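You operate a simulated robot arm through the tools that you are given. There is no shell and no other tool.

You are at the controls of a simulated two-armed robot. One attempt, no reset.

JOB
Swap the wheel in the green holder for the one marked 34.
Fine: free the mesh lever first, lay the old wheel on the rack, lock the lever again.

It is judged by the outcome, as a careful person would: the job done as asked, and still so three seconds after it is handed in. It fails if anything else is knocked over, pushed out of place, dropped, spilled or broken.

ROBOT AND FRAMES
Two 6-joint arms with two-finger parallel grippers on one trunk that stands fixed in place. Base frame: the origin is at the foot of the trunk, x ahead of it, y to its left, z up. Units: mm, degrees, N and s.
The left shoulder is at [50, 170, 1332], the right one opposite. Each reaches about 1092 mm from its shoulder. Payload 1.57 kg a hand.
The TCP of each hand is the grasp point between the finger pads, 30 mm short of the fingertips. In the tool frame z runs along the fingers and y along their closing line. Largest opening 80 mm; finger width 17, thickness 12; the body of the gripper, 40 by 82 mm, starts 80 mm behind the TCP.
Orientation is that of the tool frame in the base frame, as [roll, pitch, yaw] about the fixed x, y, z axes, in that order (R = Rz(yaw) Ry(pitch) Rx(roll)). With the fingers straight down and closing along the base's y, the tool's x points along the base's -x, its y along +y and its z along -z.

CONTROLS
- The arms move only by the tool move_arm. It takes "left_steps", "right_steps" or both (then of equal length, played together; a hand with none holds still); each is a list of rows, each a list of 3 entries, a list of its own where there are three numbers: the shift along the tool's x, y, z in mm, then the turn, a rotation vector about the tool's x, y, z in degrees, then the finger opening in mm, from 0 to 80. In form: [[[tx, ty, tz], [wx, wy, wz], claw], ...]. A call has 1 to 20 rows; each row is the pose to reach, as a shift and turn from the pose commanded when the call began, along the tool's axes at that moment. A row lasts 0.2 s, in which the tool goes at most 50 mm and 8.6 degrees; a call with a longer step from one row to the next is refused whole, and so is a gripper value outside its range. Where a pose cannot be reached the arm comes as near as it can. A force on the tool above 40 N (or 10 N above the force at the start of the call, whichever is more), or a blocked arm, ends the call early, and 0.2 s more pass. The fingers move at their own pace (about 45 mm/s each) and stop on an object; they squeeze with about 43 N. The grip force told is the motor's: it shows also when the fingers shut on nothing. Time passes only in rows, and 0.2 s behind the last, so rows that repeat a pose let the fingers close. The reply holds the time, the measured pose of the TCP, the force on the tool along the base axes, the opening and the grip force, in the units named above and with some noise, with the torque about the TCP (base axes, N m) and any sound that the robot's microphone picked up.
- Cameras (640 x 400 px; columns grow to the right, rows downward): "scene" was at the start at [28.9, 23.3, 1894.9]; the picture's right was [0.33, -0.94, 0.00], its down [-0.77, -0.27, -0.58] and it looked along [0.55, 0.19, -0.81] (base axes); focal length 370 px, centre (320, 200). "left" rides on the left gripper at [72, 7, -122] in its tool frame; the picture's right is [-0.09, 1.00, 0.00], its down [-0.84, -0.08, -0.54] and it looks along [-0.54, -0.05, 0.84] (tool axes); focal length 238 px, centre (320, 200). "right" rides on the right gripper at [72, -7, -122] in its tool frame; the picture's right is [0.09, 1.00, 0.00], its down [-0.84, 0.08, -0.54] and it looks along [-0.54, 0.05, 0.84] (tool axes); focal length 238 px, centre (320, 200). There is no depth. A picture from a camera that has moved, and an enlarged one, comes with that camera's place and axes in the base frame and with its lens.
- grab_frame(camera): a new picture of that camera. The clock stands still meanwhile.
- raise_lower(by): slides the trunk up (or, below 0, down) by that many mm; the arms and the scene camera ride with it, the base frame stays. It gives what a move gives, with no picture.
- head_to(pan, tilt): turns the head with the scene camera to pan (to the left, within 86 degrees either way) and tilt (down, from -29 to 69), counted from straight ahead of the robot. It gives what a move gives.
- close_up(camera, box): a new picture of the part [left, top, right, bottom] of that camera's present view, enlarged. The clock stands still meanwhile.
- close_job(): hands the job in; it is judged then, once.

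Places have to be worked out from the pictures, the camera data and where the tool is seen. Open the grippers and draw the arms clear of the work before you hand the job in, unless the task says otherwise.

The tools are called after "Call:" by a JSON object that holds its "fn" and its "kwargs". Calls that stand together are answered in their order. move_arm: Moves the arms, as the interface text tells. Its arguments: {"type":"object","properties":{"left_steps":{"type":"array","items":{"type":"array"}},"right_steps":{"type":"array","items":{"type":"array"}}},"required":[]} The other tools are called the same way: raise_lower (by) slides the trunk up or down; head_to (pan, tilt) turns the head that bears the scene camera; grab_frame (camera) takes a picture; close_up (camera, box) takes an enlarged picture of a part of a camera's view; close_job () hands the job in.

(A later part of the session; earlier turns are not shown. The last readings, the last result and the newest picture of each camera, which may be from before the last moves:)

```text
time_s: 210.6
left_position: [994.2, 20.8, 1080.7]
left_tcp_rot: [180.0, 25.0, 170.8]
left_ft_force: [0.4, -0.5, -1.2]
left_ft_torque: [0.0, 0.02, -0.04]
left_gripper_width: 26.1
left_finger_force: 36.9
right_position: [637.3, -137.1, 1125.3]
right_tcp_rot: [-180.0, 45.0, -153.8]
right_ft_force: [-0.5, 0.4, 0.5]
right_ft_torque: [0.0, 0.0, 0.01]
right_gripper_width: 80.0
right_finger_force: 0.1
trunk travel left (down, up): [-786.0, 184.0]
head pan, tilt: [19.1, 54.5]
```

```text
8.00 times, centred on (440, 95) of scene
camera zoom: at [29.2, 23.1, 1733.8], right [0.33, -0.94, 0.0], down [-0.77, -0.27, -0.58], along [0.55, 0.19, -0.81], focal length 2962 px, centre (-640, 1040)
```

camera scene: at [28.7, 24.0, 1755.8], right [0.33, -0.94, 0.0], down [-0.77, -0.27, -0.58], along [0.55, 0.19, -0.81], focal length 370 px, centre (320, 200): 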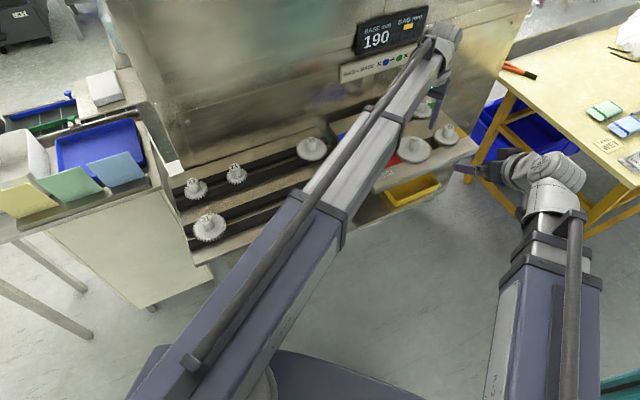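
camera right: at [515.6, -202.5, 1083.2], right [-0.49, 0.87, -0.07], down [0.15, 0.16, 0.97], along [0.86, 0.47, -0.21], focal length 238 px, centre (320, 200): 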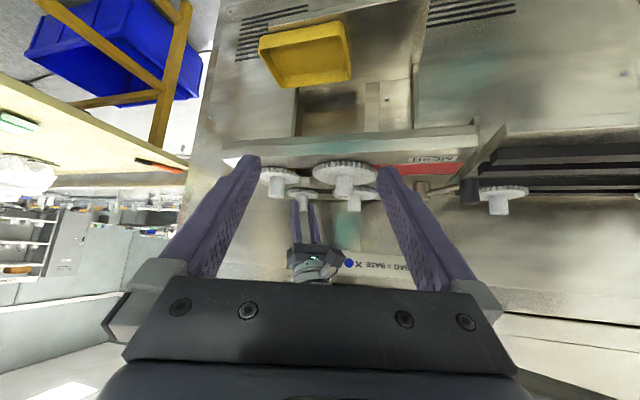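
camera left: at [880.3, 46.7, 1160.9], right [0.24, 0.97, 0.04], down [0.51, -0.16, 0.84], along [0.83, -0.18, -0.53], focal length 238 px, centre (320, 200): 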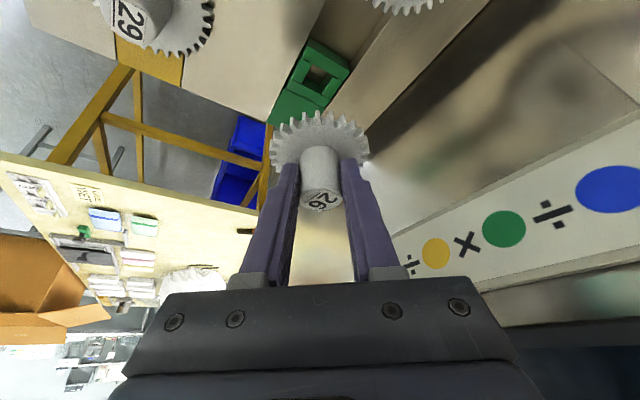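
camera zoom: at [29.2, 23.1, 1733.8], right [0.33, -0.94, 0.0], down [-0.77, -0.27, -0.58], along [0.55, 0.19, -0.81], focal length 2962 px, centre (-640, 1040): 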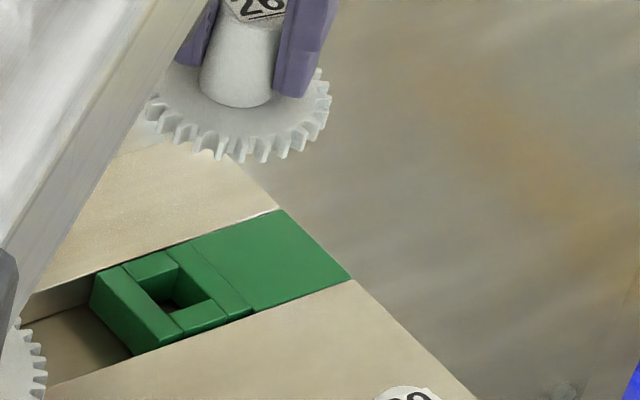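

The 26 is out: the holder is a green block with a square socket, and the wheel has a peg underneath. Now I study the rack to choose a free spot for it.

Call:
{"fn": "close_up", "kwargs": {"camera": "scene", "box": [170, 110, 410, 260]}}

Call:
{"fn": "grab_frame", "kwargs": {"camera": "scene"}}

Call:
{"fn": "close_up", "kwargs": {"camera": "left", "box": [240, 90, 400, 215]}}

```text
2.67 times, centred on (290, 185) of scene
camera zoom: at [29.2, 23.1, 1733.8], right [0.33, -0.94, 0.0], down [-0.77, -0.27, -0.58], along [0.55, 0.19, -0.81], focal length 987 px, centre (400, 240)
```

zoom: 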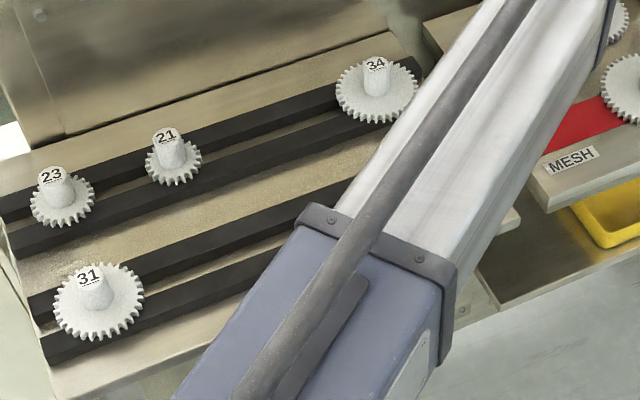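

```text
taken
camera scene: at [29.2, 23.1, 1733.8], right [0.33, -0.94, 0.0], down [-0.77, -0.27, -0.58], along [0.55, 0.19, -0.81], focal length 370 px, centre (320, 200)
```

scene: 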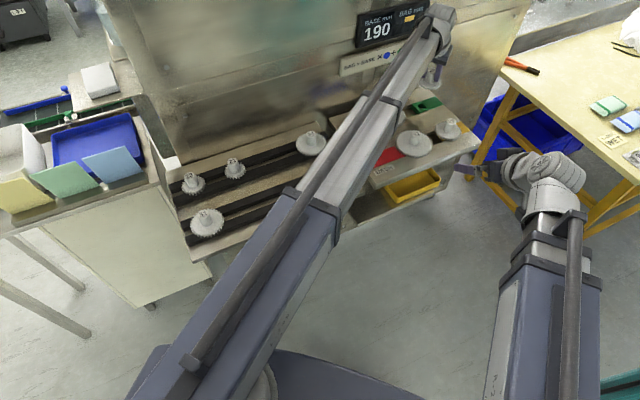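

```text
3.20 times, centred on (320, 152) of left
camera zoom: at [880.3, 46.7, 1160.9], right [0.24, 0.97, 0.04], down [0.51, -0.16, 0.84], along [0.83, -0.18, -0.53], focal length 763 px, centre (320, 352)
```

zoom: 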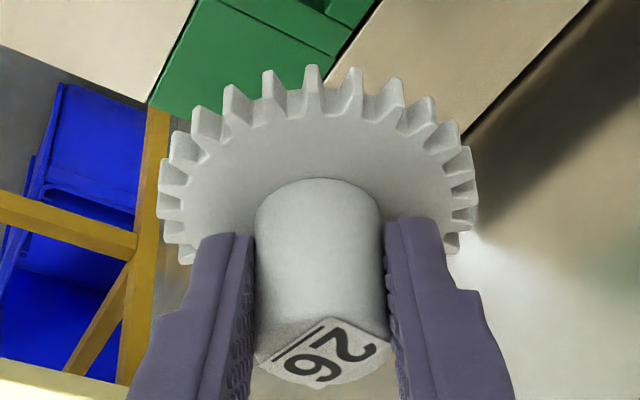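

The rack's front rail pair lies in line with the yellow/red slots and is free between the 31 and its right end. Before moving on, I look at the peg under the 26 in my hand, to know whether its angle matters.

Call:
{"fn": "close_up", "kwargs": {"camera": "right", "box": [276, 178, 332, 213]}}

Call:
{"fn": "close_up", "kwargs": {"camera": "right", "box": [280, 145, 336, 180]}}

```text
11.43 times, centred on (304, 196) of right
camera zoom: at [516.2, -202.8, 1160.5], right [-0.5, 0.87, -0.07], down [0.15, 0.16, 0.97], along [0.85, 0.47, -0.21], focal length 2724 px, centre (503, 251)
```

zoom: 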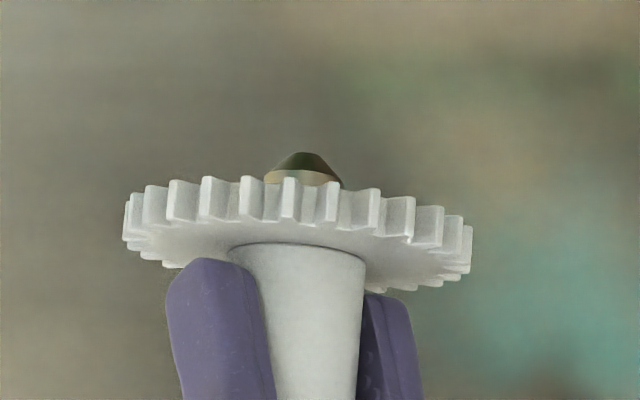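

```text
11.43 times, centred on (308, 162) of right
camera zoom: at [516.2, -202.8, 1160.5], right [-0.5, 0.87, -0.07], down [0.15, 0.16, 0.97], along [0.85, 0.47, -0.21], focal length 2724 px, centre (457, 629)
```

zoom: 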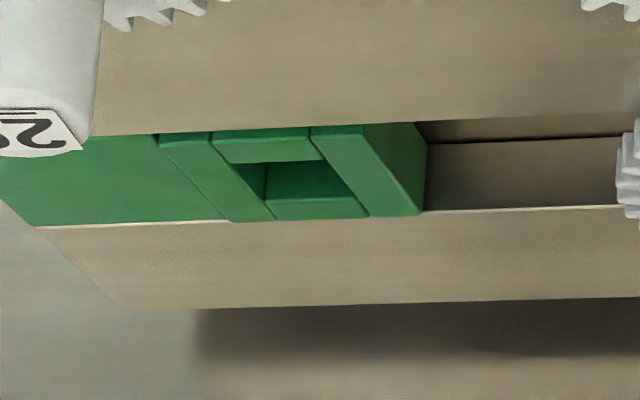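

The peg is round with a chamfered tip, so its angle does not matter. I raise a little and carry the 26 over to above the front rail pair, aiming for about (605, 237).

Call:
{"fn": "raise_lower", "kwargs": {"by": 12}}

Call:
{"fn": "move_arm", "kwargs": {"left_steps": [[[27.7, 10.9, -12.9], [0, 0, 0], 0], [[55.4, 21.8, -25.8], [0, 0, 0], 0], [[83.1, 32.6, -38.8], [0, 0, 0], 0], [[110.9, 43.5, -51.7], [0, 0, 0], 0], [[138.6, 54.4, -64.6], [0, 0, 0], 0], [[166.3, 65.3, -77.5], [0, 0, 0], 0], [[194, 76.2, -90.5], [0, 0, 0], 0], [[221.7, 87, -103.4], [0, 0, 0], 0], [[249.4, 97.9, -116.3], [0, 0, 0], 0], [[277.1, 108.8, -129.2], [0, 0, 0], 0], [[304.9, 119.7, -142.1], [0, 0, 0], 0], [[332.6, 130.5, -155.1], [0, 0, 0], 0], [[360.3, 141.4, -168], [0, 0, 0], 0], [[388, 152.3, -180.9], [0, 0, 0], 0], [[388, 152.3, -180.9], [0, 0, 0], 0]]}}

Call:
{"fn": "grab_frame", "kwargs": {"camera": "left"}}

Call:
{"fn": "grab_frame", "kwargs": {"camera": "scene"}}

```text
time_s: 211.2
left_position: [995.1, 19.8, 1093.7]
left_tcp_rot: [-180.0, 25.0, 170.7]
left_ft_force: [0.2, 0.3, -0.1]
left_ft_torque: [0.04, -0.01, -0.02]
left_gripper_width: 26.0
left_finger_force: 37.1
right_position: [637.7, -136.7, 1137.5]
right_tcp_rot: [180.0, 45.0, -153.9]
right_ft_force: [0.8, -0.6, 0.8]
right_ft_torque: [0.0, 0.0, -0.01]
right_gripper_width: 79.9
right_finger_force: 0.2
trunk travel left (down, up): [-798.0, 172.0]
head pan, tilt: [19.1, 54.5]
```

```text
time_s: 214.3
left_position: [594.6, 239.7, 1094.0]
left_tcp_rot: [180.0, 25.0, 170.7]
left_ft_force: [0.2, 0.3, -0.9]
left_ft_torque: [0.0, -0.02, 0.02]
left_gripper_width: 26.2
left_finger_force: 36.5
right_position: [637.2, -137.2, 1138.6]
right_tcp_rot: [180.0, 45.0, -154.0]
right_ft_force: [0.3, 0.1, 0.1]
right_ft_torque: [-0.02, -0.04, 0.0]
right_gripper_width: 79.6
right_finger_force: 0.2
trunk travel left (down, up): [-798.0, 172.0]
head pan, tilt: [19.1, 54.5]
```

```text
taken
camera left: at [481.8, 265.1, 1173.0], right [0.24, 0.97, 0.04], down [0.51, -0.16, 0.84], along [0.83, -0.18, -0.53], focal length 238 px, centre (320, 200)
```

left: 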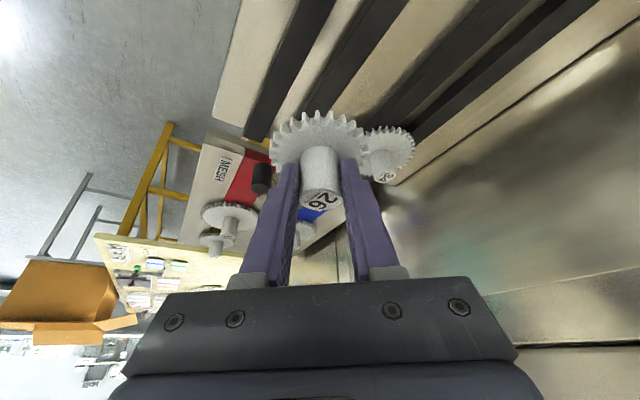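

```text
taken
camera scene: at [29.4, 23.0, 1745.8], right [0.33, -0.94, 0.0], down [-0.77, -0.27, -0.58], along [0.55, 0.19, -0.81], focal length 370 px, centre (320, 200)
```

scene: 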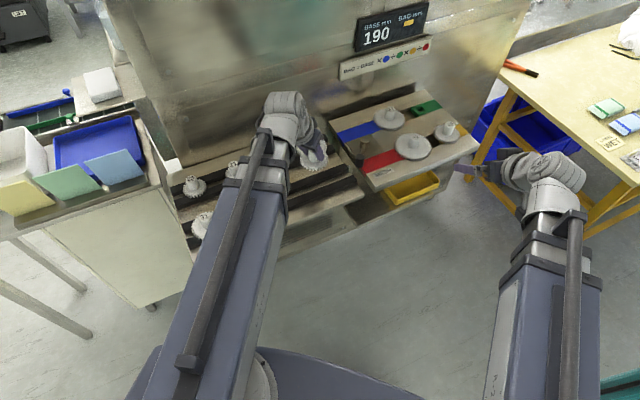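

The left camera sees the rails beside the wheel. I zoom in to locate the gap of the front pair precisely.

Call:
{"fn": "close_up", "kwargs": {"camera": "left", "box": [220, 0, 460, 150]}}

Call:
{"fn": "close_up", "kwargs": {"camera": "scene", "box": [240, 110, 400, 220]}}

```text
2.67 times, centred on (340, 75) of left
camera zoom: at [481.8, 265.1, 1173.0], right [0.24, 0.97, 0.04], down [0.51, -0.16, 0.84], along [0.83, -0.18, -0.53], focal length 636 px, centre (267, 533)
```

zoom: 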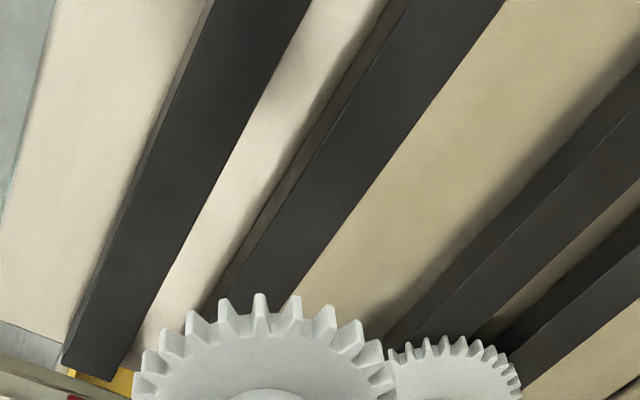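

```text
3.64 times, centred on (320, 165) of scene
camera zoom: at [29.4, 23.0, 1745.8], right [0.33, -0.94, 0.0], down [-0.77, -0.27, -0.58], along [0.55, 0.19, -0.81], focal length 1346 px, centre (320, 327)
```

zoom: 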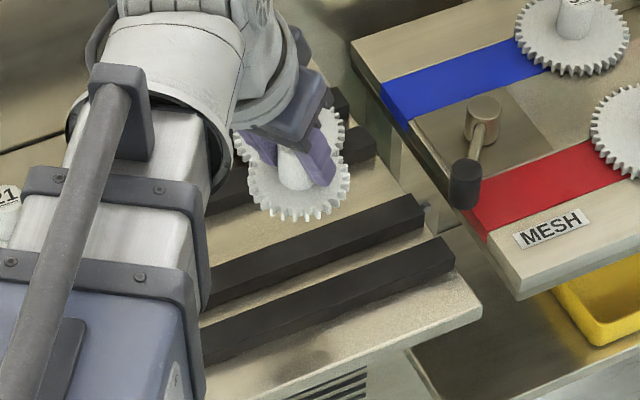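

The front pair's gap runs along q≈594.6 (21 mm wide) and my peg is at q≈596, so I shift 1.5 mm and lower to just above the rails.

Call:
{"fn": "move_arm", "kwargs": {"left_steps": [[[0.8, -1.2, -0.4], [0, 0, 0], 0], [[0.8, -1.2, -0.4], [0, 0, 0], 0]]}}

Call:
{"fn": "raise_lower", "kwargs": {"by": -80}}

Call:
{"fn": "grab_frame", "kwargs": {"camera": "left"}}

Call:
{"fn": "close_up", "kwargs": {"camera": "scene", "box": [240, 110, 400, 220]}}

```text
time_s: 214.9
left_position: [594.3, 238.4, 1094.6]
left_tcp_rot: [-180.0, 25.0, 171.0]
left_ft_force: [-0.6, 0.3, 0.0]
left_ft_torque: [0.0, 0.03, -0.01]
left_gripper_width: 26.1
left_finger_force: 37.3
right_position: [637.5, -136.9, 1137.7]
right_tcp_rot: [180.0, 45.0, -153.9]
right_ft_force: [0.4, -0.2, -0.6]
right_ft_torque: [-0.01, -0.03, -0.01]
right_gripper_width: 79.8
right_finger_force: 0.0
trunk travel left (down, up): [-798.0, 172.0]
head pan, tilt: [19.1, 54.5]
```

```text
time_s: 216.1
left_position: [594.5, 239.0, 1014.8]
left_tcp_rot: [-180.0, 25.1, 170.8]
left_ft_force: [-0.8, 0.2, -0.1]
left_ft_torque: [0.01, 0.03, -0.01]
left_gripper_width: 25.7
left_finger_force: 37.1
right_position: [636.9, -136.6, 1058.1]
right_tcp_rot: [179.9, 45.0, -153.9]
right_ft_force: [-0.2, -0.5, -0.6]
right_ft_torque: [0.0, -0.01, -0.01]
right_gripper_width: 80.2
right_finger_force: 0.1
trunk travel left (down, up): [-718.0, 252.0]
head pan, tilt: [19.1, 54.5]
```

```text
taken
camera left: at [480.6, 264.0, 1093.2], right [0.24, 0.97, 0.04], down [0.51, -0.16, 0.85], along [0.83, -0.18, -0.53], focal length 238 px, centre (320, 200)
```

left: 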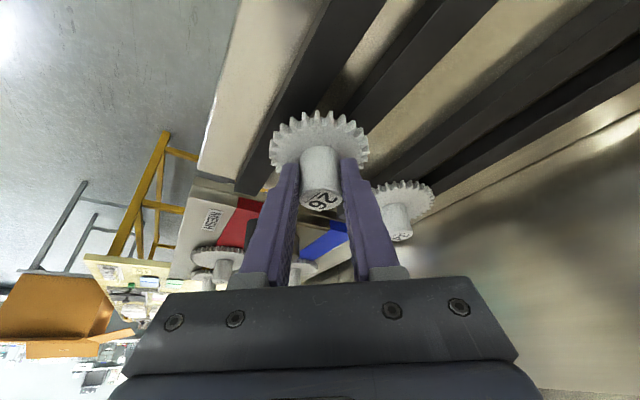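

```text
3.64 times, centred on (320, 165) of scene
camera zoom: at [28.8, 23.2, 1665.9], right [0.33, -0.94, 0.0], down [-0.77, -0.27, -0.58], along [0.55, 0.19, -0.81], focal length 1346 px, centre (320, 327)
```

zoom: 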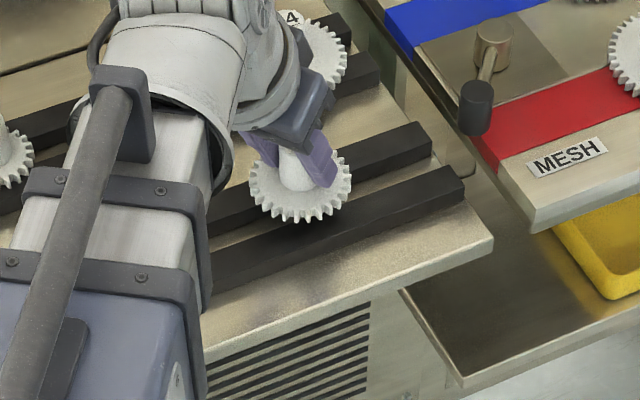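

The wheel hangs just over the front pair. I check the alignment with the gap once more before the last drop.

Call:
{"fn": "close_up", "kwargs": {"camera": "left", "box": [230, 0, 420, 130]}}

```text
3.08 times, centred on (325, 65) of left
camera zoom: at [480.6, 264.0, 1093.2], right [0.24, 0.97, 0.04], down [0.51, -0.16, 0.85], along [0.83, -0.18, -0.53], focal length 733 px, centre (305, 615)
```

zoom: 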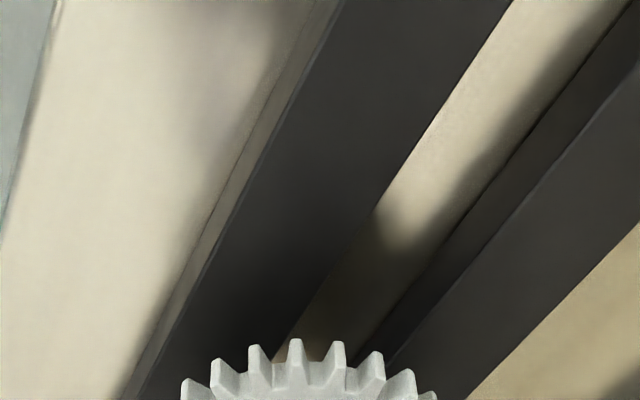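

Gap centre q≈595.2 versus peg q≈595.4: well aligned. I lower further in small steps, watching the vertical force.

Call:
{"fn": "raise_lower", "kwargs": {"by": -12}}

Call:
{"fn": "raise_lower", "kwargs": {"by": -6}}

Call:
{"fn": "raise_lower", "kwargs": {"by": -2}}

```text
time_s: 216.7
left_position: [594.4, 237.9, 1003.0]
left_tcp_rot: [179.9, 25.0, 170.8]
left_ft_force: [0.6, 0.3, -0.7]
left_ft_torque: [0.0, 0.03, -0.01]
left_gripper_width: 26.0
left_finger_force: 37.5
right_position: [638.1, -135.8, 1045.9]
right_tcp_rot: [180.0, 45.0, -153.9]
right_ft_force: [0.1, -0.4, 0.3]
right_ft_torque: [0.01, -0.01, 0.01]
right_gripper_width: 80.0
right_finger_force: 0.1
trunk travel left (down, up): [-706.0, 264.0]
head pan, tilt: [19.1, 54.5]
```

```text
time_s: 217.3
left_position: [594.0, 238.8, 996.4]
left_tcp_rot: [-179.9, 25.0, 170.8]
left_ft_force: [-0.7, 0.4, -0.7]
left_ft_torque: [0.02, -0.02, 0.04]
left_gripper_width: 25.6
left_finger_force: 37.0
right_position: [636.2, -137.9, 1040.7]
right_tcp_rot: [-180.0, 44.9, -153.9]
right_ft_force: [-0.4, 0.1, 0.2]
right_ft_torque: [-0.02, -0.02, 0.02]
right_gripper_width: 80.0
right_finger_force: 0.1
trunk travel left (down, up): [-700.0, 270.0]
head pan, tilt: [19.1, 54.5]
```

```text
time_s: 217.8
left_position: [594.5, 239.0, 992.5]
left_tcp_rot: [180.0, 24.9, 170.9]
left_ft_force: [0.6, -0.1, -0.7]
left_ft_torque: [0.01, -0.01, 0.01]
left_gripper_width: 25.9
left_finger_force: 36.7
right_position: [637.4, -136.8, 1036.5]
right_tcp_rot: [179.9, 45.0, -153.8]
right_ft_force: [-0.3, -0.6, -1.1]
right_ft_torque: [0.01, -0.06, -0.02]
right_gripper_width: 79.9
right_finger_force: 0.0
trunk travel left (down, up): [-698.0, 272.0]
head pan, tilt: [19.1, 54.5]
```

No contact yet at the expected height; I go on in 1 mm steps.

Call:
{"fn": "raise_lower", "kwargs": {"by": -1}}

Call:
{"fn": "raise_lower", "kwargs": {"by": -1}}

Call:
{"fn": "raise_lower", "kwargs": {"by": -1}}

Call:
{"fn": "close_up", "kwargs": {"camera": "scene", "box": [270, 100, 366, 170]}}

```text
time_s: 218.3
left_position: [593.7, 239.3, 992.9]
left_tcp_rot: [-179.9, 25.2, 170.7]
left_ft_force: [0.9, 0.7, 2.7]
left_ft_torque: [-0.07, -0.02, 0.02]
left_gripper_width: 25.8
left_finger_force: 36.4
right_position: [636.0, -136.8, 1037.0]
right_tcp_rot: [-180.0, 45.0, -153.9]
right_ft_force: [0.7, 0.2, 0.1]
right_ft_torque: [0.01, -0.03, 0.0]
right_gripper_width: 80.3
right_finger_force: 0.1
trunk travel left (down, up): [-697.0, 273.0]
head pan, tilt: [19.1, 54.5]
```

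```text
time_s: 218.8
left_position: [594.2, 238.6, 993.2]
left_tcp_rot: [179.9, 25.2, 170.9]
left_ft_force: [2.5, 2.2, 18.6]
left_ft_torque: [-0.26, 0.0, 0.01]
left_gripper_width: 25.7
left_finger_force: 37.0
right_position: [635.5, -136.8, 1037.5]
right_tcp_rot: [-180.0, 45.0, -153.9]
right_ft_force: [0.1, -0.1, -0.1]
right_ft_torque: [-0.02, 0.0, 0.01]
right_gripper_width: 80.0
right_finger_force: 0.1
trunk travel left (down, up): [-696.0, 274.0]
head pan, tilt: [19.1, 54.5]
```

```text
time_s: 219.3
left_position: [594.6, 238.6, 992.1]
left_tcp_rot: [179.8, 25.3, 170.8]
left_ft_force: [5.9, 4.1, 31.8]
left_ft_torque: [-0.21, -0.28, 0.0]
left_gripper_width: 26.2
left_finger_force: 37.7
right_position: [636.0, -137.5, 1035.9]
right_tcp_rot: [180.0, 45.1, -153.9]
right_ft_force: [0.3, 0.3, -1.2]
right_ft_torque: [0.0, -0.02, 0.02]
right_gripper_width: 80.0
right_finger_force: 0.0
trunk travel left (down, up): [-695.0, 275.0]
head pan, tilt: [19.1, 54.5]
```

```text
5.71 times, centred on (318, 135) of scene
camera zoom: at [26.9, 22.7, 1643.2], right [0.33, -0.94, 0.0], down [-0.77, -0.27, -0.58], along [0.55, 0.19, -0.81], focal length 2115 px, centre (331, 571)
```

zoom: 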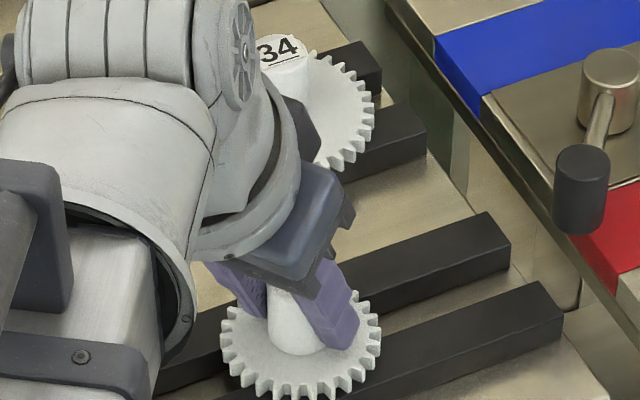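

It rests on the rails (contact at the expected height). I ease back up 2 mm to take off the pressure and then open the fingers.

Call:
{"fn": "raise_lower", "kwargs": {"by": 2}}

Call:
{"fn": "move_arm", "kwargs": {"left_steps": [[[0, 0, 0], [0, 0, 0], 30], [[0, 0, 0], [0, 0, 0], 38], [[0, 0, 0], [0, 0, 0], 46], [[0, 0, 0], [0, 0, 0], 50]]}}

Call:
{"fn": "grab_frame", "kwargs": {"camera": "left"}}

```text
time_s: 219.8
left_position: [594.1, 237.9, 992.9]
left_tcp_rot: [-179.9, 24.9, 170.8]
left_ft_force: [0.7, 0.5, 6.0]
left_ft_torque: [-0.08, -0.27, 0.01]
left_gripper_width: 25.9
left_finger_force: 37.5
right_position: [635.9, -136.1, 1038.0]
right_tcp_rot: [-179.9, 45.0, -153.8]
right_ft_force: [0.0, -0.1, 1.0]
right_ft_torque: [0.01, 0.01, -0.02]
right_gripper_width: 80.0
right_finger_force: 0.0
trunk travel left (down, up): [-697.0, 273.0]
head pan, tilt: [19.1, 54.5]
```

```text
time_s: 220.8
left_position: [594.6, 238.8, 992.7]
left_tcp_rot: [-180.0, 24.9, 170.8]
left_ft_force: [-0.7, -0.1, 0.1]
left_ft_torque: [0.01, 0.01, 0.02]
left_gripper_width: 49.9
left_finger_force: 0.0
right_position: [636.2, -136.1, 1036.8]
right_tcp_rot: [-180.0, 45.0, -153.9]
right_ft_force: [-0.4, -0.2, 0.0]
right_ft_torque: [-0.01, -0.02, 0.02]
right_gripper_width: 79.6
right_finger_force: 0.2
trunk travel left (down, up): [-697.0, 273.0]
head pan, tilt: [19.1, 54.5]
```

```text
taken
camera left: at [480.6, 264.0, 1072.1], right [0.24, 0.97, 0.04], down [0.51, -0.16, 0.84], along [0.83, -0.18, -0.53], focal length 238 px, centre (320, 200)
```

left: 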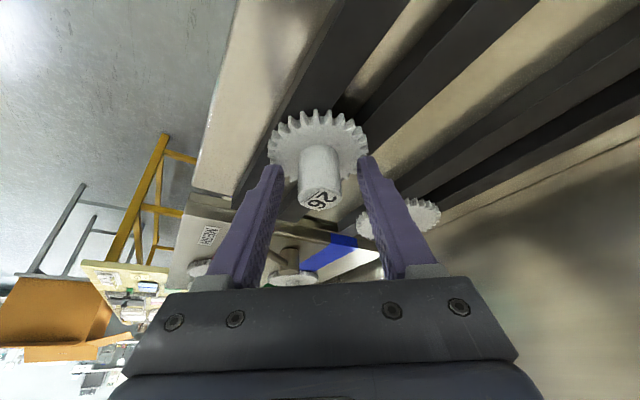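

The 26 now lies on the front rails. I raise and check that it stays put.

Call:
{"fn": "raise_lower", "kwargs": {"by": 100}}

Call:
{"fn": "grab_frame", "kwargs": {"camera": "left"}}

Call:
{"fn": "close_up", "kwargs": {"camera": "scene", "box": [200, 110, 400, 235]}}

```text
time_s: 222.2
left_position: [595.0, 239.3, 1092.7]
left_tcp_rot: [-180.0, 25.0, 170.8]
left_ft_force: [-0.2, 0.0, 0.0]
left_ft_torque: [0.01, 0.01, 0.01]
left_gripper_width: 49.9
left_finger_force: 0.0
right_position: [637.6, -137.1, 1135.9]
right_tcp_rot: [-179.9, 45.0, -153.9]
right_ft_force: [0.2, -0.2, -0.4]
right_ft_torque: [0.01, -0.02, 0.0]
right_gripper_width: 80.0
right_finger_force: 0.0
trunk travel left (down, up): [-797.0, 173.0]
head pan, tilt: [19.1, 54.5]
```

```text
taken
camera left: at [480.7, 264.0, 1172.1], right [0.24, 0.97, 0.04], down [0.51, -0.16, 0.84], along [0.83, -0.18, -0.53], focal length 238 px, centre (320, 200)
```

left: 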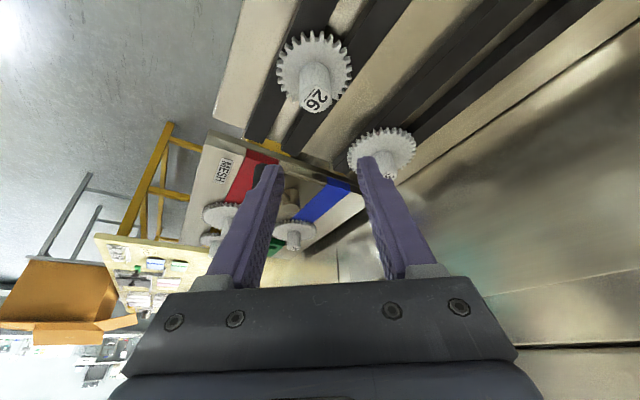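

```text
3.20 times, centred on (300, 172) of scene
camera zoom: at [29.0, 23.2, 1744.8], right [0.33, -0.94, 0.0], down [-0.77, -0.27, -0.58], along [0.55, 0.19, -0.81], focal length 1185 px, centre (384, 288)
```

zoom: 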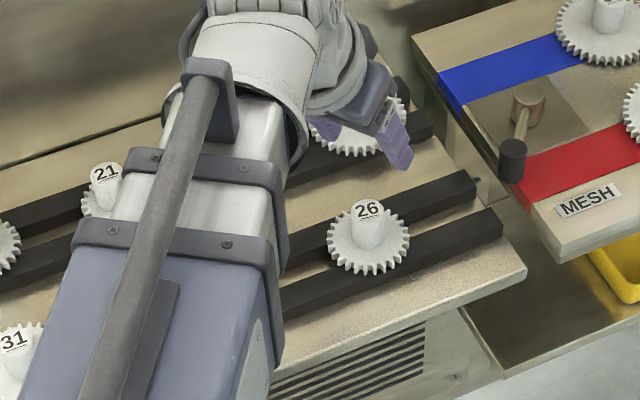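

The 26 lies upright on the rack. Now I move above the 34 at about (731, 293).

Call:
{"fn": "move_arm", "kwargs": {"left_steps": [[[-26, 18.8, 12.2], [0, 0, 0], 50], [[-52.5, 37.7, 24.5], [0, 0, 0], 50], [[-78.8, 56.5, 36.7], [0, 0, 0], 50], [[-105, 75.3, 48.9], [0, 0, 0], 50], [[-105, 75.3, 48.9], [0, 0, 0], 50]]}}

Call:
{"fn": "grab_frame", "kwargs": {"camera": "left"}}

Call:
{"fn": "close_up", "kwargs": {"camera": "left", "box": [240, 30, 400, 150]}}

```text
time_s: 223.4
left_position: [720.1, 294.1, 1092.5]
left_tcp_rot: [180.0, 25.1, 170.8]
left_ft_force: [-1.4, 0.0, 0.9]
left_ft_torque: [0.04, -0.02, -0.02]
left_gripper_width: 50.1
left_finger_force: 0.1
right_position: [636.0, -137.1, 1136.9]
right_tcp_rot: [179.9, 45.0, -153.9]
right_ft_force: [0.5, 0.4, -0.2]
right_ft_torque: [-0.01, 0.01, 0.0]
right_gripper_width: 79.8
right_finger_force: 0.1
trunk travel left (down, up): [-797.0, 173.0]
head pan, tilt: [19.1, 54.5]
```

```text
taken
camera left: at [606.3, 320.1, 1172.3], right [0.24, 0.97, 0.04], down [0.51, -0.16, 0.85], along [0.83, -0.18, -0.53], focal length 238 px, centre (320, 200)
```

left: 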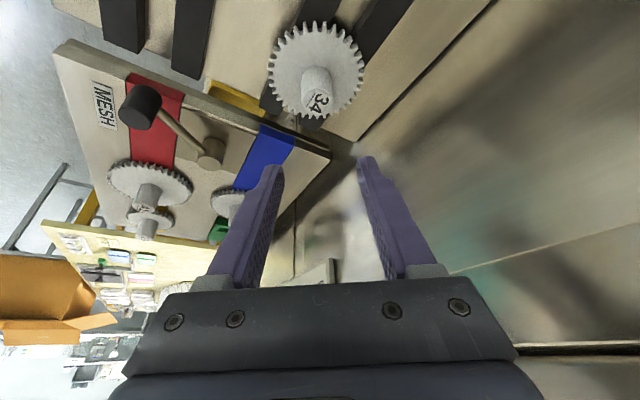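

```text
3.33 times, centred on (320, 90) of left
camera zoom: at [606.3, 320.1, 1172.3], right [0.24, 0.97, 0.04], down [0.51, -0.16, 0.85], along [0.83, -0.18, -0.53], focal length 794 px, centre (320, 567)
```

zoom: 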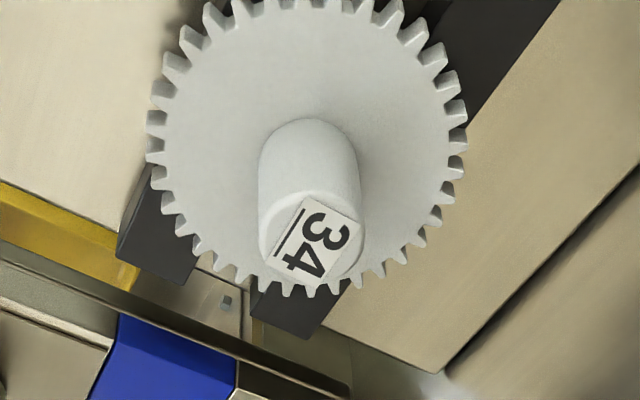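

The 34 is practically where the 26 was relative to the hand (1 mm off). I match that offset so the same hand pose will later centre it on the socket, then lower and grip.

Call:
{"fn": "move_arm", "kwargs": {"left_steps": [[[-1.0, 0.6, 0.5], [0, 0, 0], 46], [[-1.0, 0.6, 0.5], [0, 0, 0], 46]]}}

Call:
{"fn": "raise_lower", "kwargs": {"by": -60}}

Call:
{"fn": "close_up", "kwargs": {"camera": "left", "box": [240, 80, 400, 200]}}

Call:
{"fn": "raise_lower", "kwargs": {"by": -40}}

Call:
{"fn": "close_up", "kwargs": {"camera": "left", "box": [240, 90, 400, 215]}}

```text
time_s: 224.0
left_position: [722.4, 295.0, 1092.8]
left_tcp_rot: [-179.9, 24.9, 170.9]
left_ft_force: [-0.2, 0.5, -0.5]
left_ft_torque: [0.0, 0.03, -0.02]
left_gripper_width: 46.1
left_finger_force: 0.1
right_position: [637.1, -136.5, 1135.5]
right_tcp_rot: [179.9, 45.1, -153.9]
right_ft_force: [0.1, -0.4, -0.7]
right_ft_torque: [0.0, 0.03, 0.01]
right_gripper_width: 80.2
right_finger_force: 0.0
trunk travel left (down, up): [-797.0, 173.0]
head pan, tilt: [19.1, 54.5]
```

```text
time_s: 225.0
left_position: [722.8, 294.8, 1033.2]
left_tcp_rot: [-179.9, 25.0, 170.8]
left_ft_force: [0.3, -0.4, 0.2]
left_ft_torque: [0.01, 0.0, 0.0]
left_gripper_width: 46.2
left_finger_force: 0.0
right_position: [636.7, -135.6, 1076.6]
right_tcp_rot: [-180.0, 45.0, -153.8]
right_ft_force: [0.2, 0.9, -0.1]
right_ft_torque: [-0.02, -0.03, 0.02]
right_gripper_width: 80.3
right_finger_force: 0.1
trunk travel left (down, up): [-737.0, 233.0]
head pan, tilt: [19.1, 54.5]
```

```text
3.33 times, centred on (320, 140) of left
camera zoom: at [607.7, 320.5, 1112.2], right [0.24, 0.97, 0.04], down [0.51, -0.16, 0.85], along [0.83, -0.18, -0.53], focal length 794 px, centre (320, 400)
```

zoom: 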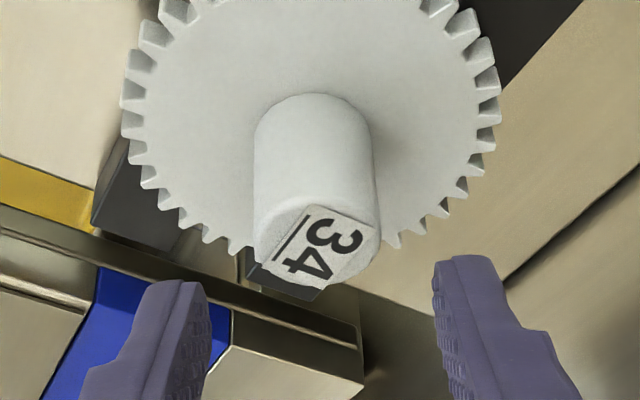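

```text
time_s: 225.8
left_position: [721.1, 294.5, 992.9]
left_tcp_rot: [-180.0, 25.0, 170.9]
left_ft_force: [-0.2, -0.7, 0.0]
left_ft_torque: [-0.01, -0.03, 0.0]
left_gripper_width: 46.0
left_finger_force: 0.0
right_position: [637.5, -136.5, 1036.5]
right_tcp_rot: [179.9, 45.0, -153.9]
right_ft_force: [-0.5, -0.4, -0.8]
right_ft_torque: [0.0, -0.01, 0.0]
right_gripper_width: 80.0
right_finger_force: 0.0
trunk travel left (down, up): [-697.0, 273.0]
head pan, tilt: [19.1, 54.5]
```

```text
3.20 times, centred on (320, 152) of left
camera zoom: at [607.7, 320.5, 1072.2], right [0.24, 0.97, 0.04], down [0.51, -0.16, 0.85], along [0.83, -0.18, -0.53], focal length 763 px, centre (320, 352)
```

zoom: 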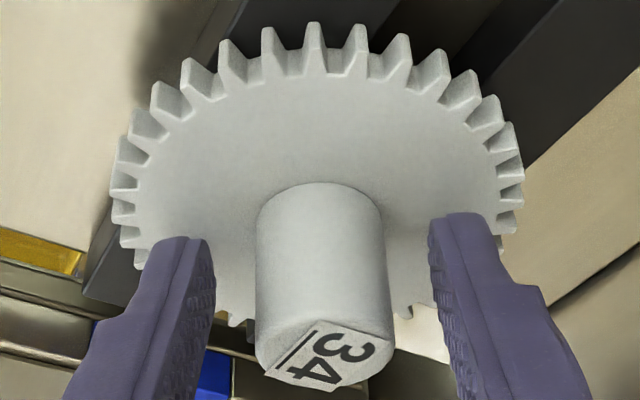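

Compared with the 26's grip picture the 34's hub sits about 4 px lower, i.e. ~1.3 mm further out. I move out by that much and then close.

Call:
{"fn": "move_arm", "kwargs": {"left_steps": [[[-1.2, 0, 0.55], [0, 0, 0], 46], [[-1.2, 0, 0.55], [0, 0, 0], 34], [[-1.2, 0, 0.55], [0, 0, 0], 20], [[-1.2, 0, 0.55], [0, 0, 0], 0], [[-1.2, 0, 0.55], [0, 0, 0], 0], [[-1.2, 0, 0.55], [0, 0, 0], 0]]}}

Call:
{"fn": "close_up", "kwargs": {"camera": "left", "box": [240, 90, 400, 215]}}

Call:
{"fn": "raise_lower", "kwargs": {"by": 3}}

```text
time_s: 227.2
left_position: [722.7, 294.5, 992.6]
left_tcp_rot: [180.0, 25.0, 170.8]
left_ft_force: [0.3, 0.2, 0.6]
left_ft_torque: [-0.03, 0.01, -0.01]
left_gripper_width: 26.1
left_finger_force: 37.7
right_position: [636.5, -135.9, 1037.6]
right_tcp_rot: [-180.0, 44.9, -153.9]
right_ft_force: [-0.4, -0.2, -0.1]
right_ft_torque: [0.02, 0.0, 0.01]
right_gripper_width: 79.7
right_finger_force: 0.1
trunk travel left (down, up): [-697.0, 273.0]
head pan, tilt: [19.1, 54.5]
```

```text
3.20 times, centred on (320, 152) of left
camera zoom: at [609.2, 320.2, 1072.1], right [0.24, 0.97, 0.04], down [0.51, -0.16, 0.84], along [0.83, -0.18, -0.53], focal length 763 px, centre (320, 352)
```

zoom: 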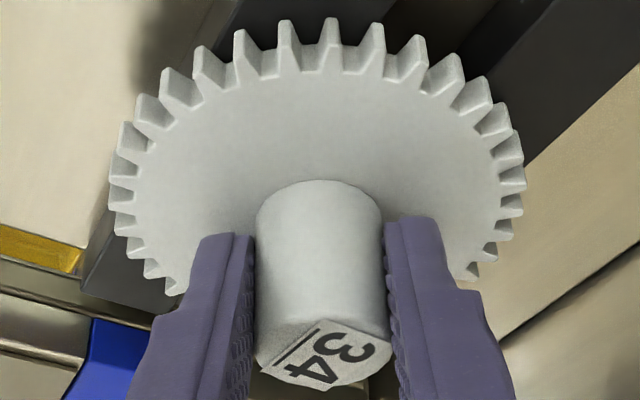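

```text
time_s: 227.7
left_position: [723.2, 293.5, 995.6]
left_tcp_rot: [-179.9, 25.0, 170.8]
left_ft_force: [0.4, 0.1, -1.1]
left_ft_torque: [0.02, 0.01, 0.0]
left_gripper_width: 26.2
left_finger_force: 37.0
right_position: [636.7, -136.4, 1039.7]
right_tcp_rot: [180.0, 44.9, -153.9]
right_ft_force: [-0.1, -0.5, 0.6]
right_ft_torque: [0.02, 0.02, 0.01]
right_gripper_width: 80.0
right_finger_force: 0.0
trunk travel left (down, up): [-700.0, 270.0]
head pan, tilt: [19.1, 54.5]
```

The 34 lifts freely and sits in the hand almost exactly as the 26 did. I raise it and carry it back along the wall (with a bow away from it) to above the green socket.

Call:
{"fn": "raise_lower", "kwargs": {"by": 100}}

Call:
{"fn": "move_arm", "kwargs": {"left_steps": [[[-18.5, -26.3, 8.6], [0, 0, 0], 0], [[-38, -51.3, 17.8], [0, 0, 0], 0], [[-58.4, -75, 27.2], [0, 0, 0], 0], [[-79.6, -97.3, 37.1], [0, 0, 0], 0], [[-101.6, -118.3, 47.4], [0, 0, 0], 0], [[-124.6, -137.8, 58.2], [0, 0, 0], 0], [[-148.4, -156.1, 69.3], [0, 0, 0], 0], [[-173.2, -172.9, 80.8], [0, 0, 0], 0], [[-198.9, -188.5, 92.7], [0, 0, 0], 0], [[-225.4, -202.7, 105.2], [0, 0, 0], 0], [[-252.7, -215.5, 117.9], [0, 0, 0], 0], [[-281, -227, 131.1], [0, 0, 0], 0], [[-281, -227, 131.1], [0, 0, 0], 0]]}}

Call:
{"fn": "grab_frame", "kwargs": {"camera": "left"}}

Call:
{"fn": "close_up", "kwargs": {"camera": "right", "box": [250, 130, 346, 210]}}

```text
time_s: 229.1
left_position: [723.3, 293.5, 1095.1]
left_tcp_rot: [179.9, 25.0, 170.8]
left_ft_force: [0.0, -0.2, 0.4]
left_ft_torque: [-0.04, 0.02, 0.02]
left_gripper_width: 26.4
left_finger_force: 37.0
right_position: [636.5, -137.0, 1140.2]
right_tcp_rot: [179.9, 45.0, -153.9]
right_ft_force: [-0.4, 0.0, 0.1]
right_ft_torque: [-0.03, -0.05, -0.01]
right_gripper_width: 80.2
right_finger_force: 0.1
trunk travel left (down, up): [-800.0, 170.0]
head pan, tilt: [19.1, 54.5]
```

```text
time_s: 231.8
left_position: [991.4, 19.6, 1095.9]
left_tcp_rot: [180.0, 25.0, 170.8]
left_ft_force: [0.2, -0.3, -1.2]
left_ft_torque: [0.03, 0.02, 0.0]
left_gripper_width: 26.1
left_finger_force: 38.0
right_position: [635.4, -137.4, 1139.3]
right_tcp_rot: [-179.9, 45.0, -153.9]
right_ft_force: [0.9, 0.3, -0.1]
right_ft_torque: [-0.03, 0.0, 0.03]
right_gripper_width: 79.9
right_finger_force: 0.0
trunk travel left (down, up): [-800.0, 170.0]
head pan, tilt: [19.1, 54.5]
```

```text
taken
camera left: at [878.5, 46.2, 1175.3], right [0.24, 0.97, 0.04], down [0.51, -0.16, 0.85], along [0.83, -0.18, -0.53], focal length 238 px, centre (320, 200)
```

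left: 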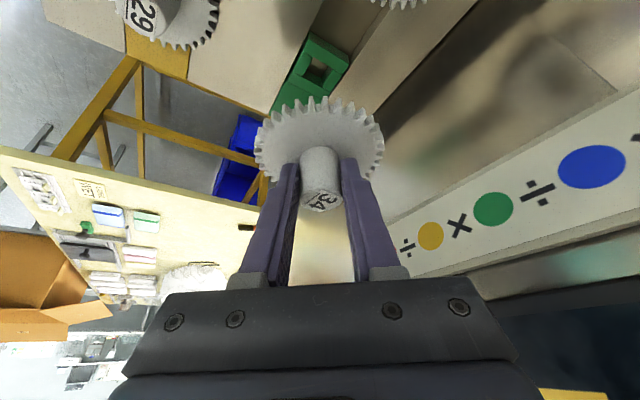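

```text
5.00 times, centred on (298, 170) of right
camera zoom: at [515.6, -202.6, 1174.8], right [-0.5, 0.87, -0.07], down [0.15, 0.16, 0.97], along [0.85, 0.47, -0.21], focal length 1192 px, centre (430, 350)
```

zoom: 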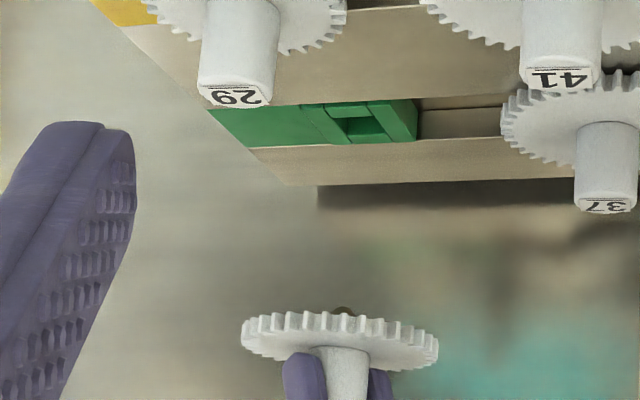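

The hand is 1.3 mm short of the pose where the 26 came out, judging by the camera position; I correct that and lower to just above the socket for a check from the side.

Call:
{"fn": "move_arm", "kwargs": {"left_steps": [[[-1.0, 0.8, 0.5], [0, 0, 0], 0], [[-1.0, 0.8, 0.5], [0, 0, 0], 0]]}}

Call:
{"fn": "raise_lower", "kwargs": {"by": -78}}

Call:
{"fn": "close_up", "kwargs": {"camera": "right", "box": [260, 165, 340, 215]}}

Call:
{"fn": "grab_frame", "kwargs": {"camera": "left"}}

Call:
{"fn": "close_up", "kwargs": {"camera": "scene", "box": [390, 50, 486, 115]}}

```text
time_s: 232.4
left_position: [993.8, 20.8, 1095.4]
left_tcp_rot: [-180.0, 25.0, 170.8]
left_ft_force: [0.4, -0.5, -1.1]
left_ft_torque: [0.02, 0.01, -0.05]
left_gripper_width: 26.1
left_finger_force: 37.5
right_position: [635.9, -137.0, 1138.7]
right_tcp_rot: [180.0, 45.0, -153.8]
right_ft_force: [0.3, -0.8, -0.7]
right_ft_torque: [-0.01, 0.02, -0.02]
right_gripper_width: 80.0
right_finger_force: 0.0
trunk travel left (down, up): [-800.0, 170.0]
head pan, tilt: [19.1, 54.5]
```

```text
time_s: 233.6
left_position: [993.9, 21.1, 1018.0]
left_tcp_rot: [180.0, 25.1, 170.9]
left_ft_force: [0.9, 0.4, -0.1]
left_ft_torque: [0.02, 0.03, -0.01]
left_gripper_width: 26.1
left_finger_force: 37.6
right_position: [636.6, -135.5, 1062.0]
right_tcp_rot: [180.0, 44.9, -153.9]
right_ft_force: [0.2, -0.3, 0.7]
right_ft_torque: [0.02, 0.03, -0.01]
right_gripper_width: 80.2
right_finger_force: 0.0
trunk travel left (down, up): [-722.0, 248.0]
head pan, tilt: [19.1, 54.5]
```

```text
8.00 times, centred on (300, 190) of right
camera zoom: at [515.9, -202.8, 1096.7], right [-0.5, 0.87, -0.07], down [0.15, 0.16, 0.97], along [0.85, 0.47, -0.21], focal length 1907 px, centre (480, 280)
```

zoom: 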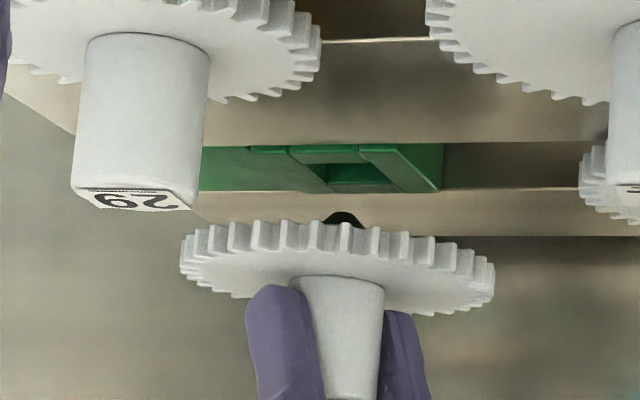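

```text
taken
camera left: at [880.0, 47.1, 1097.2], right [0.24, 0.97, 0.04], down [0.51, -0.16, 0.84], along [0.83, -0.18, -0.53], focal length 238 px, centre (320, 200)
```

left: 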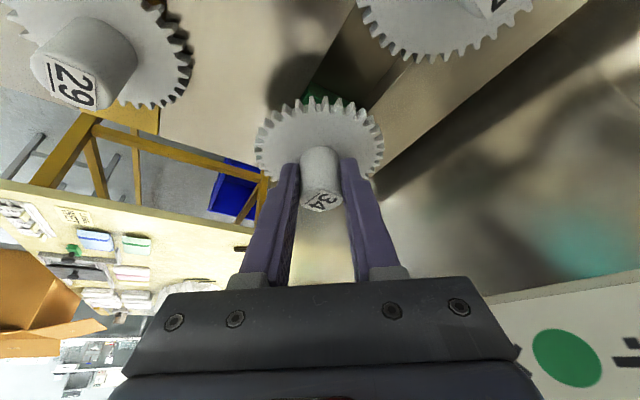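

```text
6.15 times, centred on (438, 82) of scene
camera zoom: at [28.8, 23.2, 1669.9], right [0.33, -0.94, 0.0], down [-0.77, -0.27, -0.58], along [0.55, 0.19, -0.81], focal length 2278 px, centre (-406, 923)
```

zoom: 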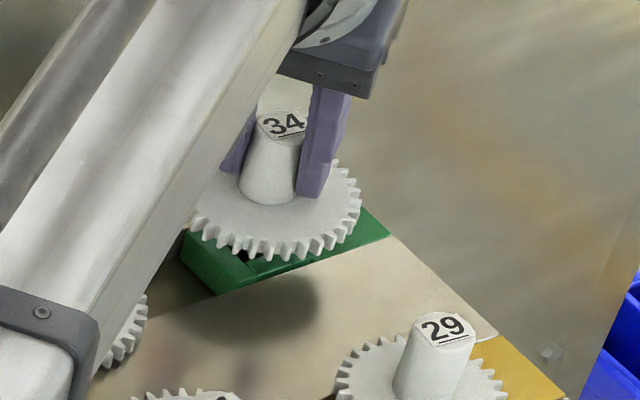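

The hand is back at the 26's extraction pose within half a millimetre, and the peg hangs over the socket. I lower in steps, watching for side forces.

Call:
{"fn": "raise_lower", "kwargs": {"by": -10}}

Call:
{"fn": "raise_lower", "kwargs": {"by": -4}}

Call:
{"fn": "raise_lower", "kwargs": {"by": -3}}

Call:
{"fn": "close_up", "kwargs": {"camera": "right", "box": [260, 165, 340, 215]}}

```text
time_s: 234.2
left_position: [993.9, 21.0, 1007.3]
left_tcp_rot: [180.0, 25.0, 170.8]
left_ft_force: [0.5, 0.3, -1.4]
left_ft_torque: [-0.01, 0.01, 0.01]
left_gripper_width: 26.1
left_finger_force: 37.0
right_position: [636.5, -136.3, 1051.7]
right_tcp_rot: [-179.9, 45.0, -153.8]
right_ft_force: [0.5, -0.3, -0.3]
right_ft_torque: [0.01, -0.03, 0.01]
right_gripper_width: 80.0
right_finger_force: 0.0
trunk travel left (down, up): [-712.0, 258.0]
head pan, tilt: [19.1, 54.5]
```

```text
time_s: 234.7
left_position: [993.4, 21.0, 1003.6]
left_tcp_rot: [180.0, 25.0, 170.8]
left_ft_force: [-0.5, 0.1, -0.7]
left_ft_torque: [-0.01, 0.02, 0.02]
left_gripper_width: 26.5
left_finger_force: 36.9
right_position: [637.0, -136.8, 1047.0]
right_tcp_rot: [179.9, 45.0, -154.0]
right_ft_force: [1.0, 0.2, -0.1]
right_ft_torque: [0.01, -0.04, 0.03]
right_gripper_width: 80.0
right_finger_force: 0.2
trunk travel left (down, up): [-708.0, 262.0]
head pan, tilt: [19.1, 54.5]
```

```text
time_s: 235.2
left_position: [994.2, 22.1, 1000.8]
left_tcp_rot: [180.0, 24.9, 170.8]
left_ft_force: [0.7, -0.5, -1.3]
left_ft_torque: [-0.03, 0.0, 0.01]
left_gripper_width: 26.1
left_finger_force: 37.3
right_position: [637.6, -136.5, 1043.8]
right_tcp_rot: [-179.9, 45.0, -153.9]
right_ft_force: [-0.3, -0.6, -0.1]
right_ft_torque: [-0.02, 0.01, 0.04]
right_gripper_width: 79.8
right_finger_force: 0.1
trunk travel left (down, up): [-705.0, 265.0]
head pan, tilt: [19.1, 54.5]
```

```text
8.00 times, centred on (300, 190) of right
camera zoom: at [516.0, -202.8, 1079.6], right [-0.5, 0.87, -0.07], down [0.15, 0.16, 0.97], along [0.85, 0.47, -0.21], focal length 1907 px, centre (480, 280)
```

zoom: 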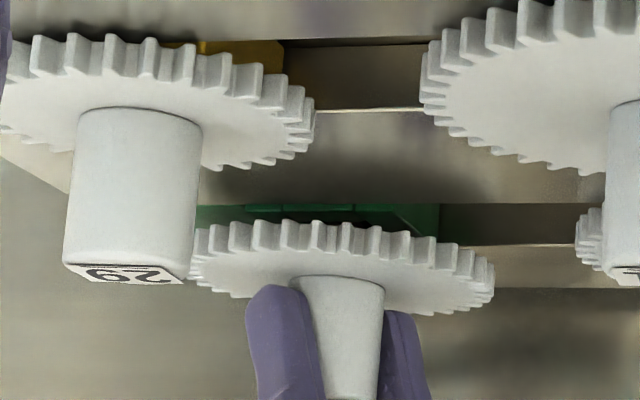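

The peg is entering the socket without any side force. I continue down to the seat.

Call:
{"fn": "raise_lower", "kwargs": {"by": -3}}

Call:
{"fn": "raise_lower", "kwargs": {"by": -3}}

Call:
{"fn": "raise_lower", "kwargs": {"by": -1.5}}

Call:
{"fn": "raise_lower", "kwargs": {"by": -1}}

```text
time_s: 235.8
left_position: [993.1, 20.7, 999.5]
left_tcp_rot: [-180.0, 25.0, 170.8]
left_ft_force: [0.4, 0.5, -0.6]
left_ft_torque: [-0.03, -0.02, -0.01]
left_gripper_width: 26.1
left_finger_force: 37.2
right_position: [636.5, -136.1, 1042.1]
right_tcp_rot: [-180.0, 44.9, -154.0]
right_ft_force: [0.2, 0.8, 0.0]
right_ft_torque: [-0.02, -0.01, -0.01]
right_gripper_width: 80.0
right_finger_force: 0.1
trunk travel left (down, up): [-702.0, 268.0]
head pan, tilt: [19.1, 54.5]
```

```text
time_s: 236.3
left_position: [994.7, 21.8, 994.1]
left_tcp_rot: [180.0, 25.0, 170.8]
left_ft_force: [-0.9, 0.0, -0.7]
left_ft_torque: [0.01, 0.0, 0.0]
left_gripper_width: 26.0
left_finger_force: 37.4
right_position: [636.3, -137.2, 1038.1]
right_tcp_rot: [-180.0, 45.0, -153.8]
right_ft_force: [-0.1, 0.0, 0.3]
right_ft_torque: [0.01, -0.03, -0.01]
right_gripper_width: 80.0
right_finger_force: 0.1
trunk travel left (down, up): [-699.0, 271.0]
head pan, tilt: [19.1, 54.5]
```

```text
time_s: 236.8
left_position: [993.8, 21.3, 993.6]
left_tcp_rot: [179.8, 25.1, 170.7]
left_ft_force: [2.1, 0.0, 5.3]
left_ft_torque: [0.02, -0.14, 0.05]
left_gripper_width: 25.9
left_finger_force: 37.4
right_position: [636.0, -136.7, 1036.7]
right_tcp_rot: [-179.9, 45.0, -153.8]
right_ft_force: [0.1, -1.2, 0.7]
right_ft_torque: [0.0, -0.02, 0.01]
right_gripper_width: 79.9
right_finger_force: 0.1
trunk travel left (down, up): [-698.0, 272.0]
head pan, tilt: [19.1, 54.5]
```

```text
time_s: 237.3
left_position: [994.2, 21.8, 994.6]
left_tcp_rot: [179.9, 25.1, 170.8]
left_ft_force: [5.8, -0.5, 16.2]
left_ft_torque: [-0.02, -0.37, 0.01]
left_gripper_width: 26.0
left_finger_force: 37.6
right_position: [637.3, -136.3, 1037.1]
right_tcp_rot: [-179.9, 45.0, -153.8]
right_ft_force: [-0.2, 0.5, -0.5]
right_ft_torque: [-0.02, 0.01, -0.01]
right_gripper_width: 79.8
right_finger_force: 0.0
trunk travel left (down, up): [-697.0, 273.0]
head pan, tilt: [19.1, 54.5]
```

It seated at the same height as the 26 did (contact at travel −698). I verify from the side, then take off the pressure and release.

Call:
{"fn": "close_up", "kwargs": {"camera": "right", "box": [260, 170, 340, 220]}}

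Call:
{"fn": "raise_lower", "kwargs": {"by": 1.3}}

Call:
{"fn": "move_arm", "kwargs": {"left_steps": [[[0, 0, 0], [0, 0, 0], 30], [[0, 0, 0], [0, 0, 0], 40], [[0, 0, 0], [0, 0, 0], 50], [[0, 0, 0], [0, 0, 0], 50]]}}

Call:
{"fn": "close_up", "kwargs": {"camera": "right", "box": [260, 170, 340, 220]}}

```text
8.00 times, centred on (300, 195) of right
camera zoom: at [514.9, -202.9, 1071.9], right [-0.5, 0.87, -0.07], down [0.15, 0.16, 0.98], along [0.85, 0.47, -0.21], focal length 1907 px, centre (480, 240)
```

zoom: 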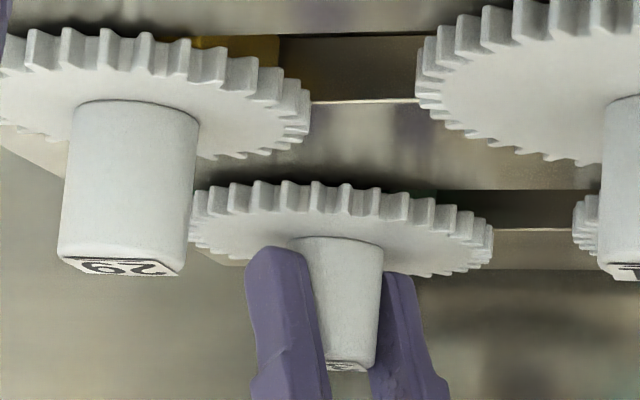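

```text
time_s: 237.8
left_position: [994.1, 21.5, 995.1]
left_tcp_rot: [179.8, 25.0, 170.8]
left_ft_force: [5.6, -0.8, 8.1]
left_ft_torque: [-0.02, -0.38, 0.09]
left_gripper_width: 26.1
left_finger_force: 37.0
right_position: [636.6, -136.4, 1038.1]
right_tcp_rot: [-179.9, 44.9, -153.9]
right_ft_force: [0.4, 0.2, -0.1]
right_ft_torque: [0.04, -0.02, 0.02]
right_gripper_width: 79.8
right_finger_force: 0.0
trunk travel left (down, up): [-698.0, 272.0]
head pan, tilt: [19.1, 54.5]
```

```text
time_s: 238.8
left_position: [993.3, 21.4, 993.9]
left_tcp_rot: [180.0, 25.0, 170.9]
left_ft_force: [0.6, 0.4, -0.3]
left_ft_torque: [-0.02, -0.02, 0.0]
left_gripper_width: 50.1
left_finger_force: 0.0
right_position: [636.0, -137.0, 1035.3]
right_tcp_rot: [-179.9, 45.0, -154.0]
right_ft_force: [0.6, 0.3, 0.8]
right_ft_torque: [0.03, 0.01, -0.01]
right_gripper_width: 80.1
right_finger_force: 0.0
trunk travel left (down, up): [-698.0, 272.0]
head pan, tilt: [19.1, 54.5]
```

```text
8.00 times, centred on (300, 195) of right
camera zoom: at [515.9, -202.8, 1072.4], right [-0.5, 0.87, -0.07], down [0.15, 0.16, 0.97], along [0.85, 0.47, -0.21], focal length 1907 px, centre (480, 240)
```

zoom: 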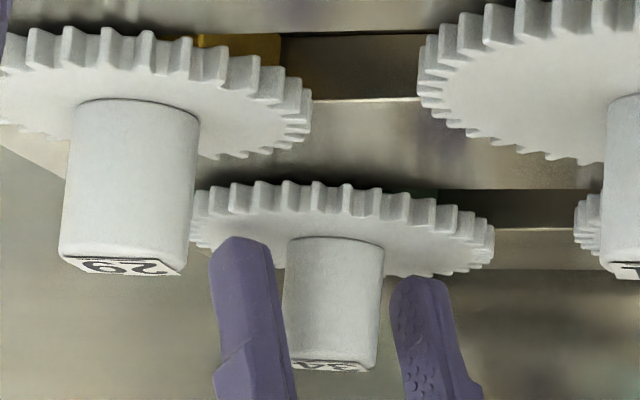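

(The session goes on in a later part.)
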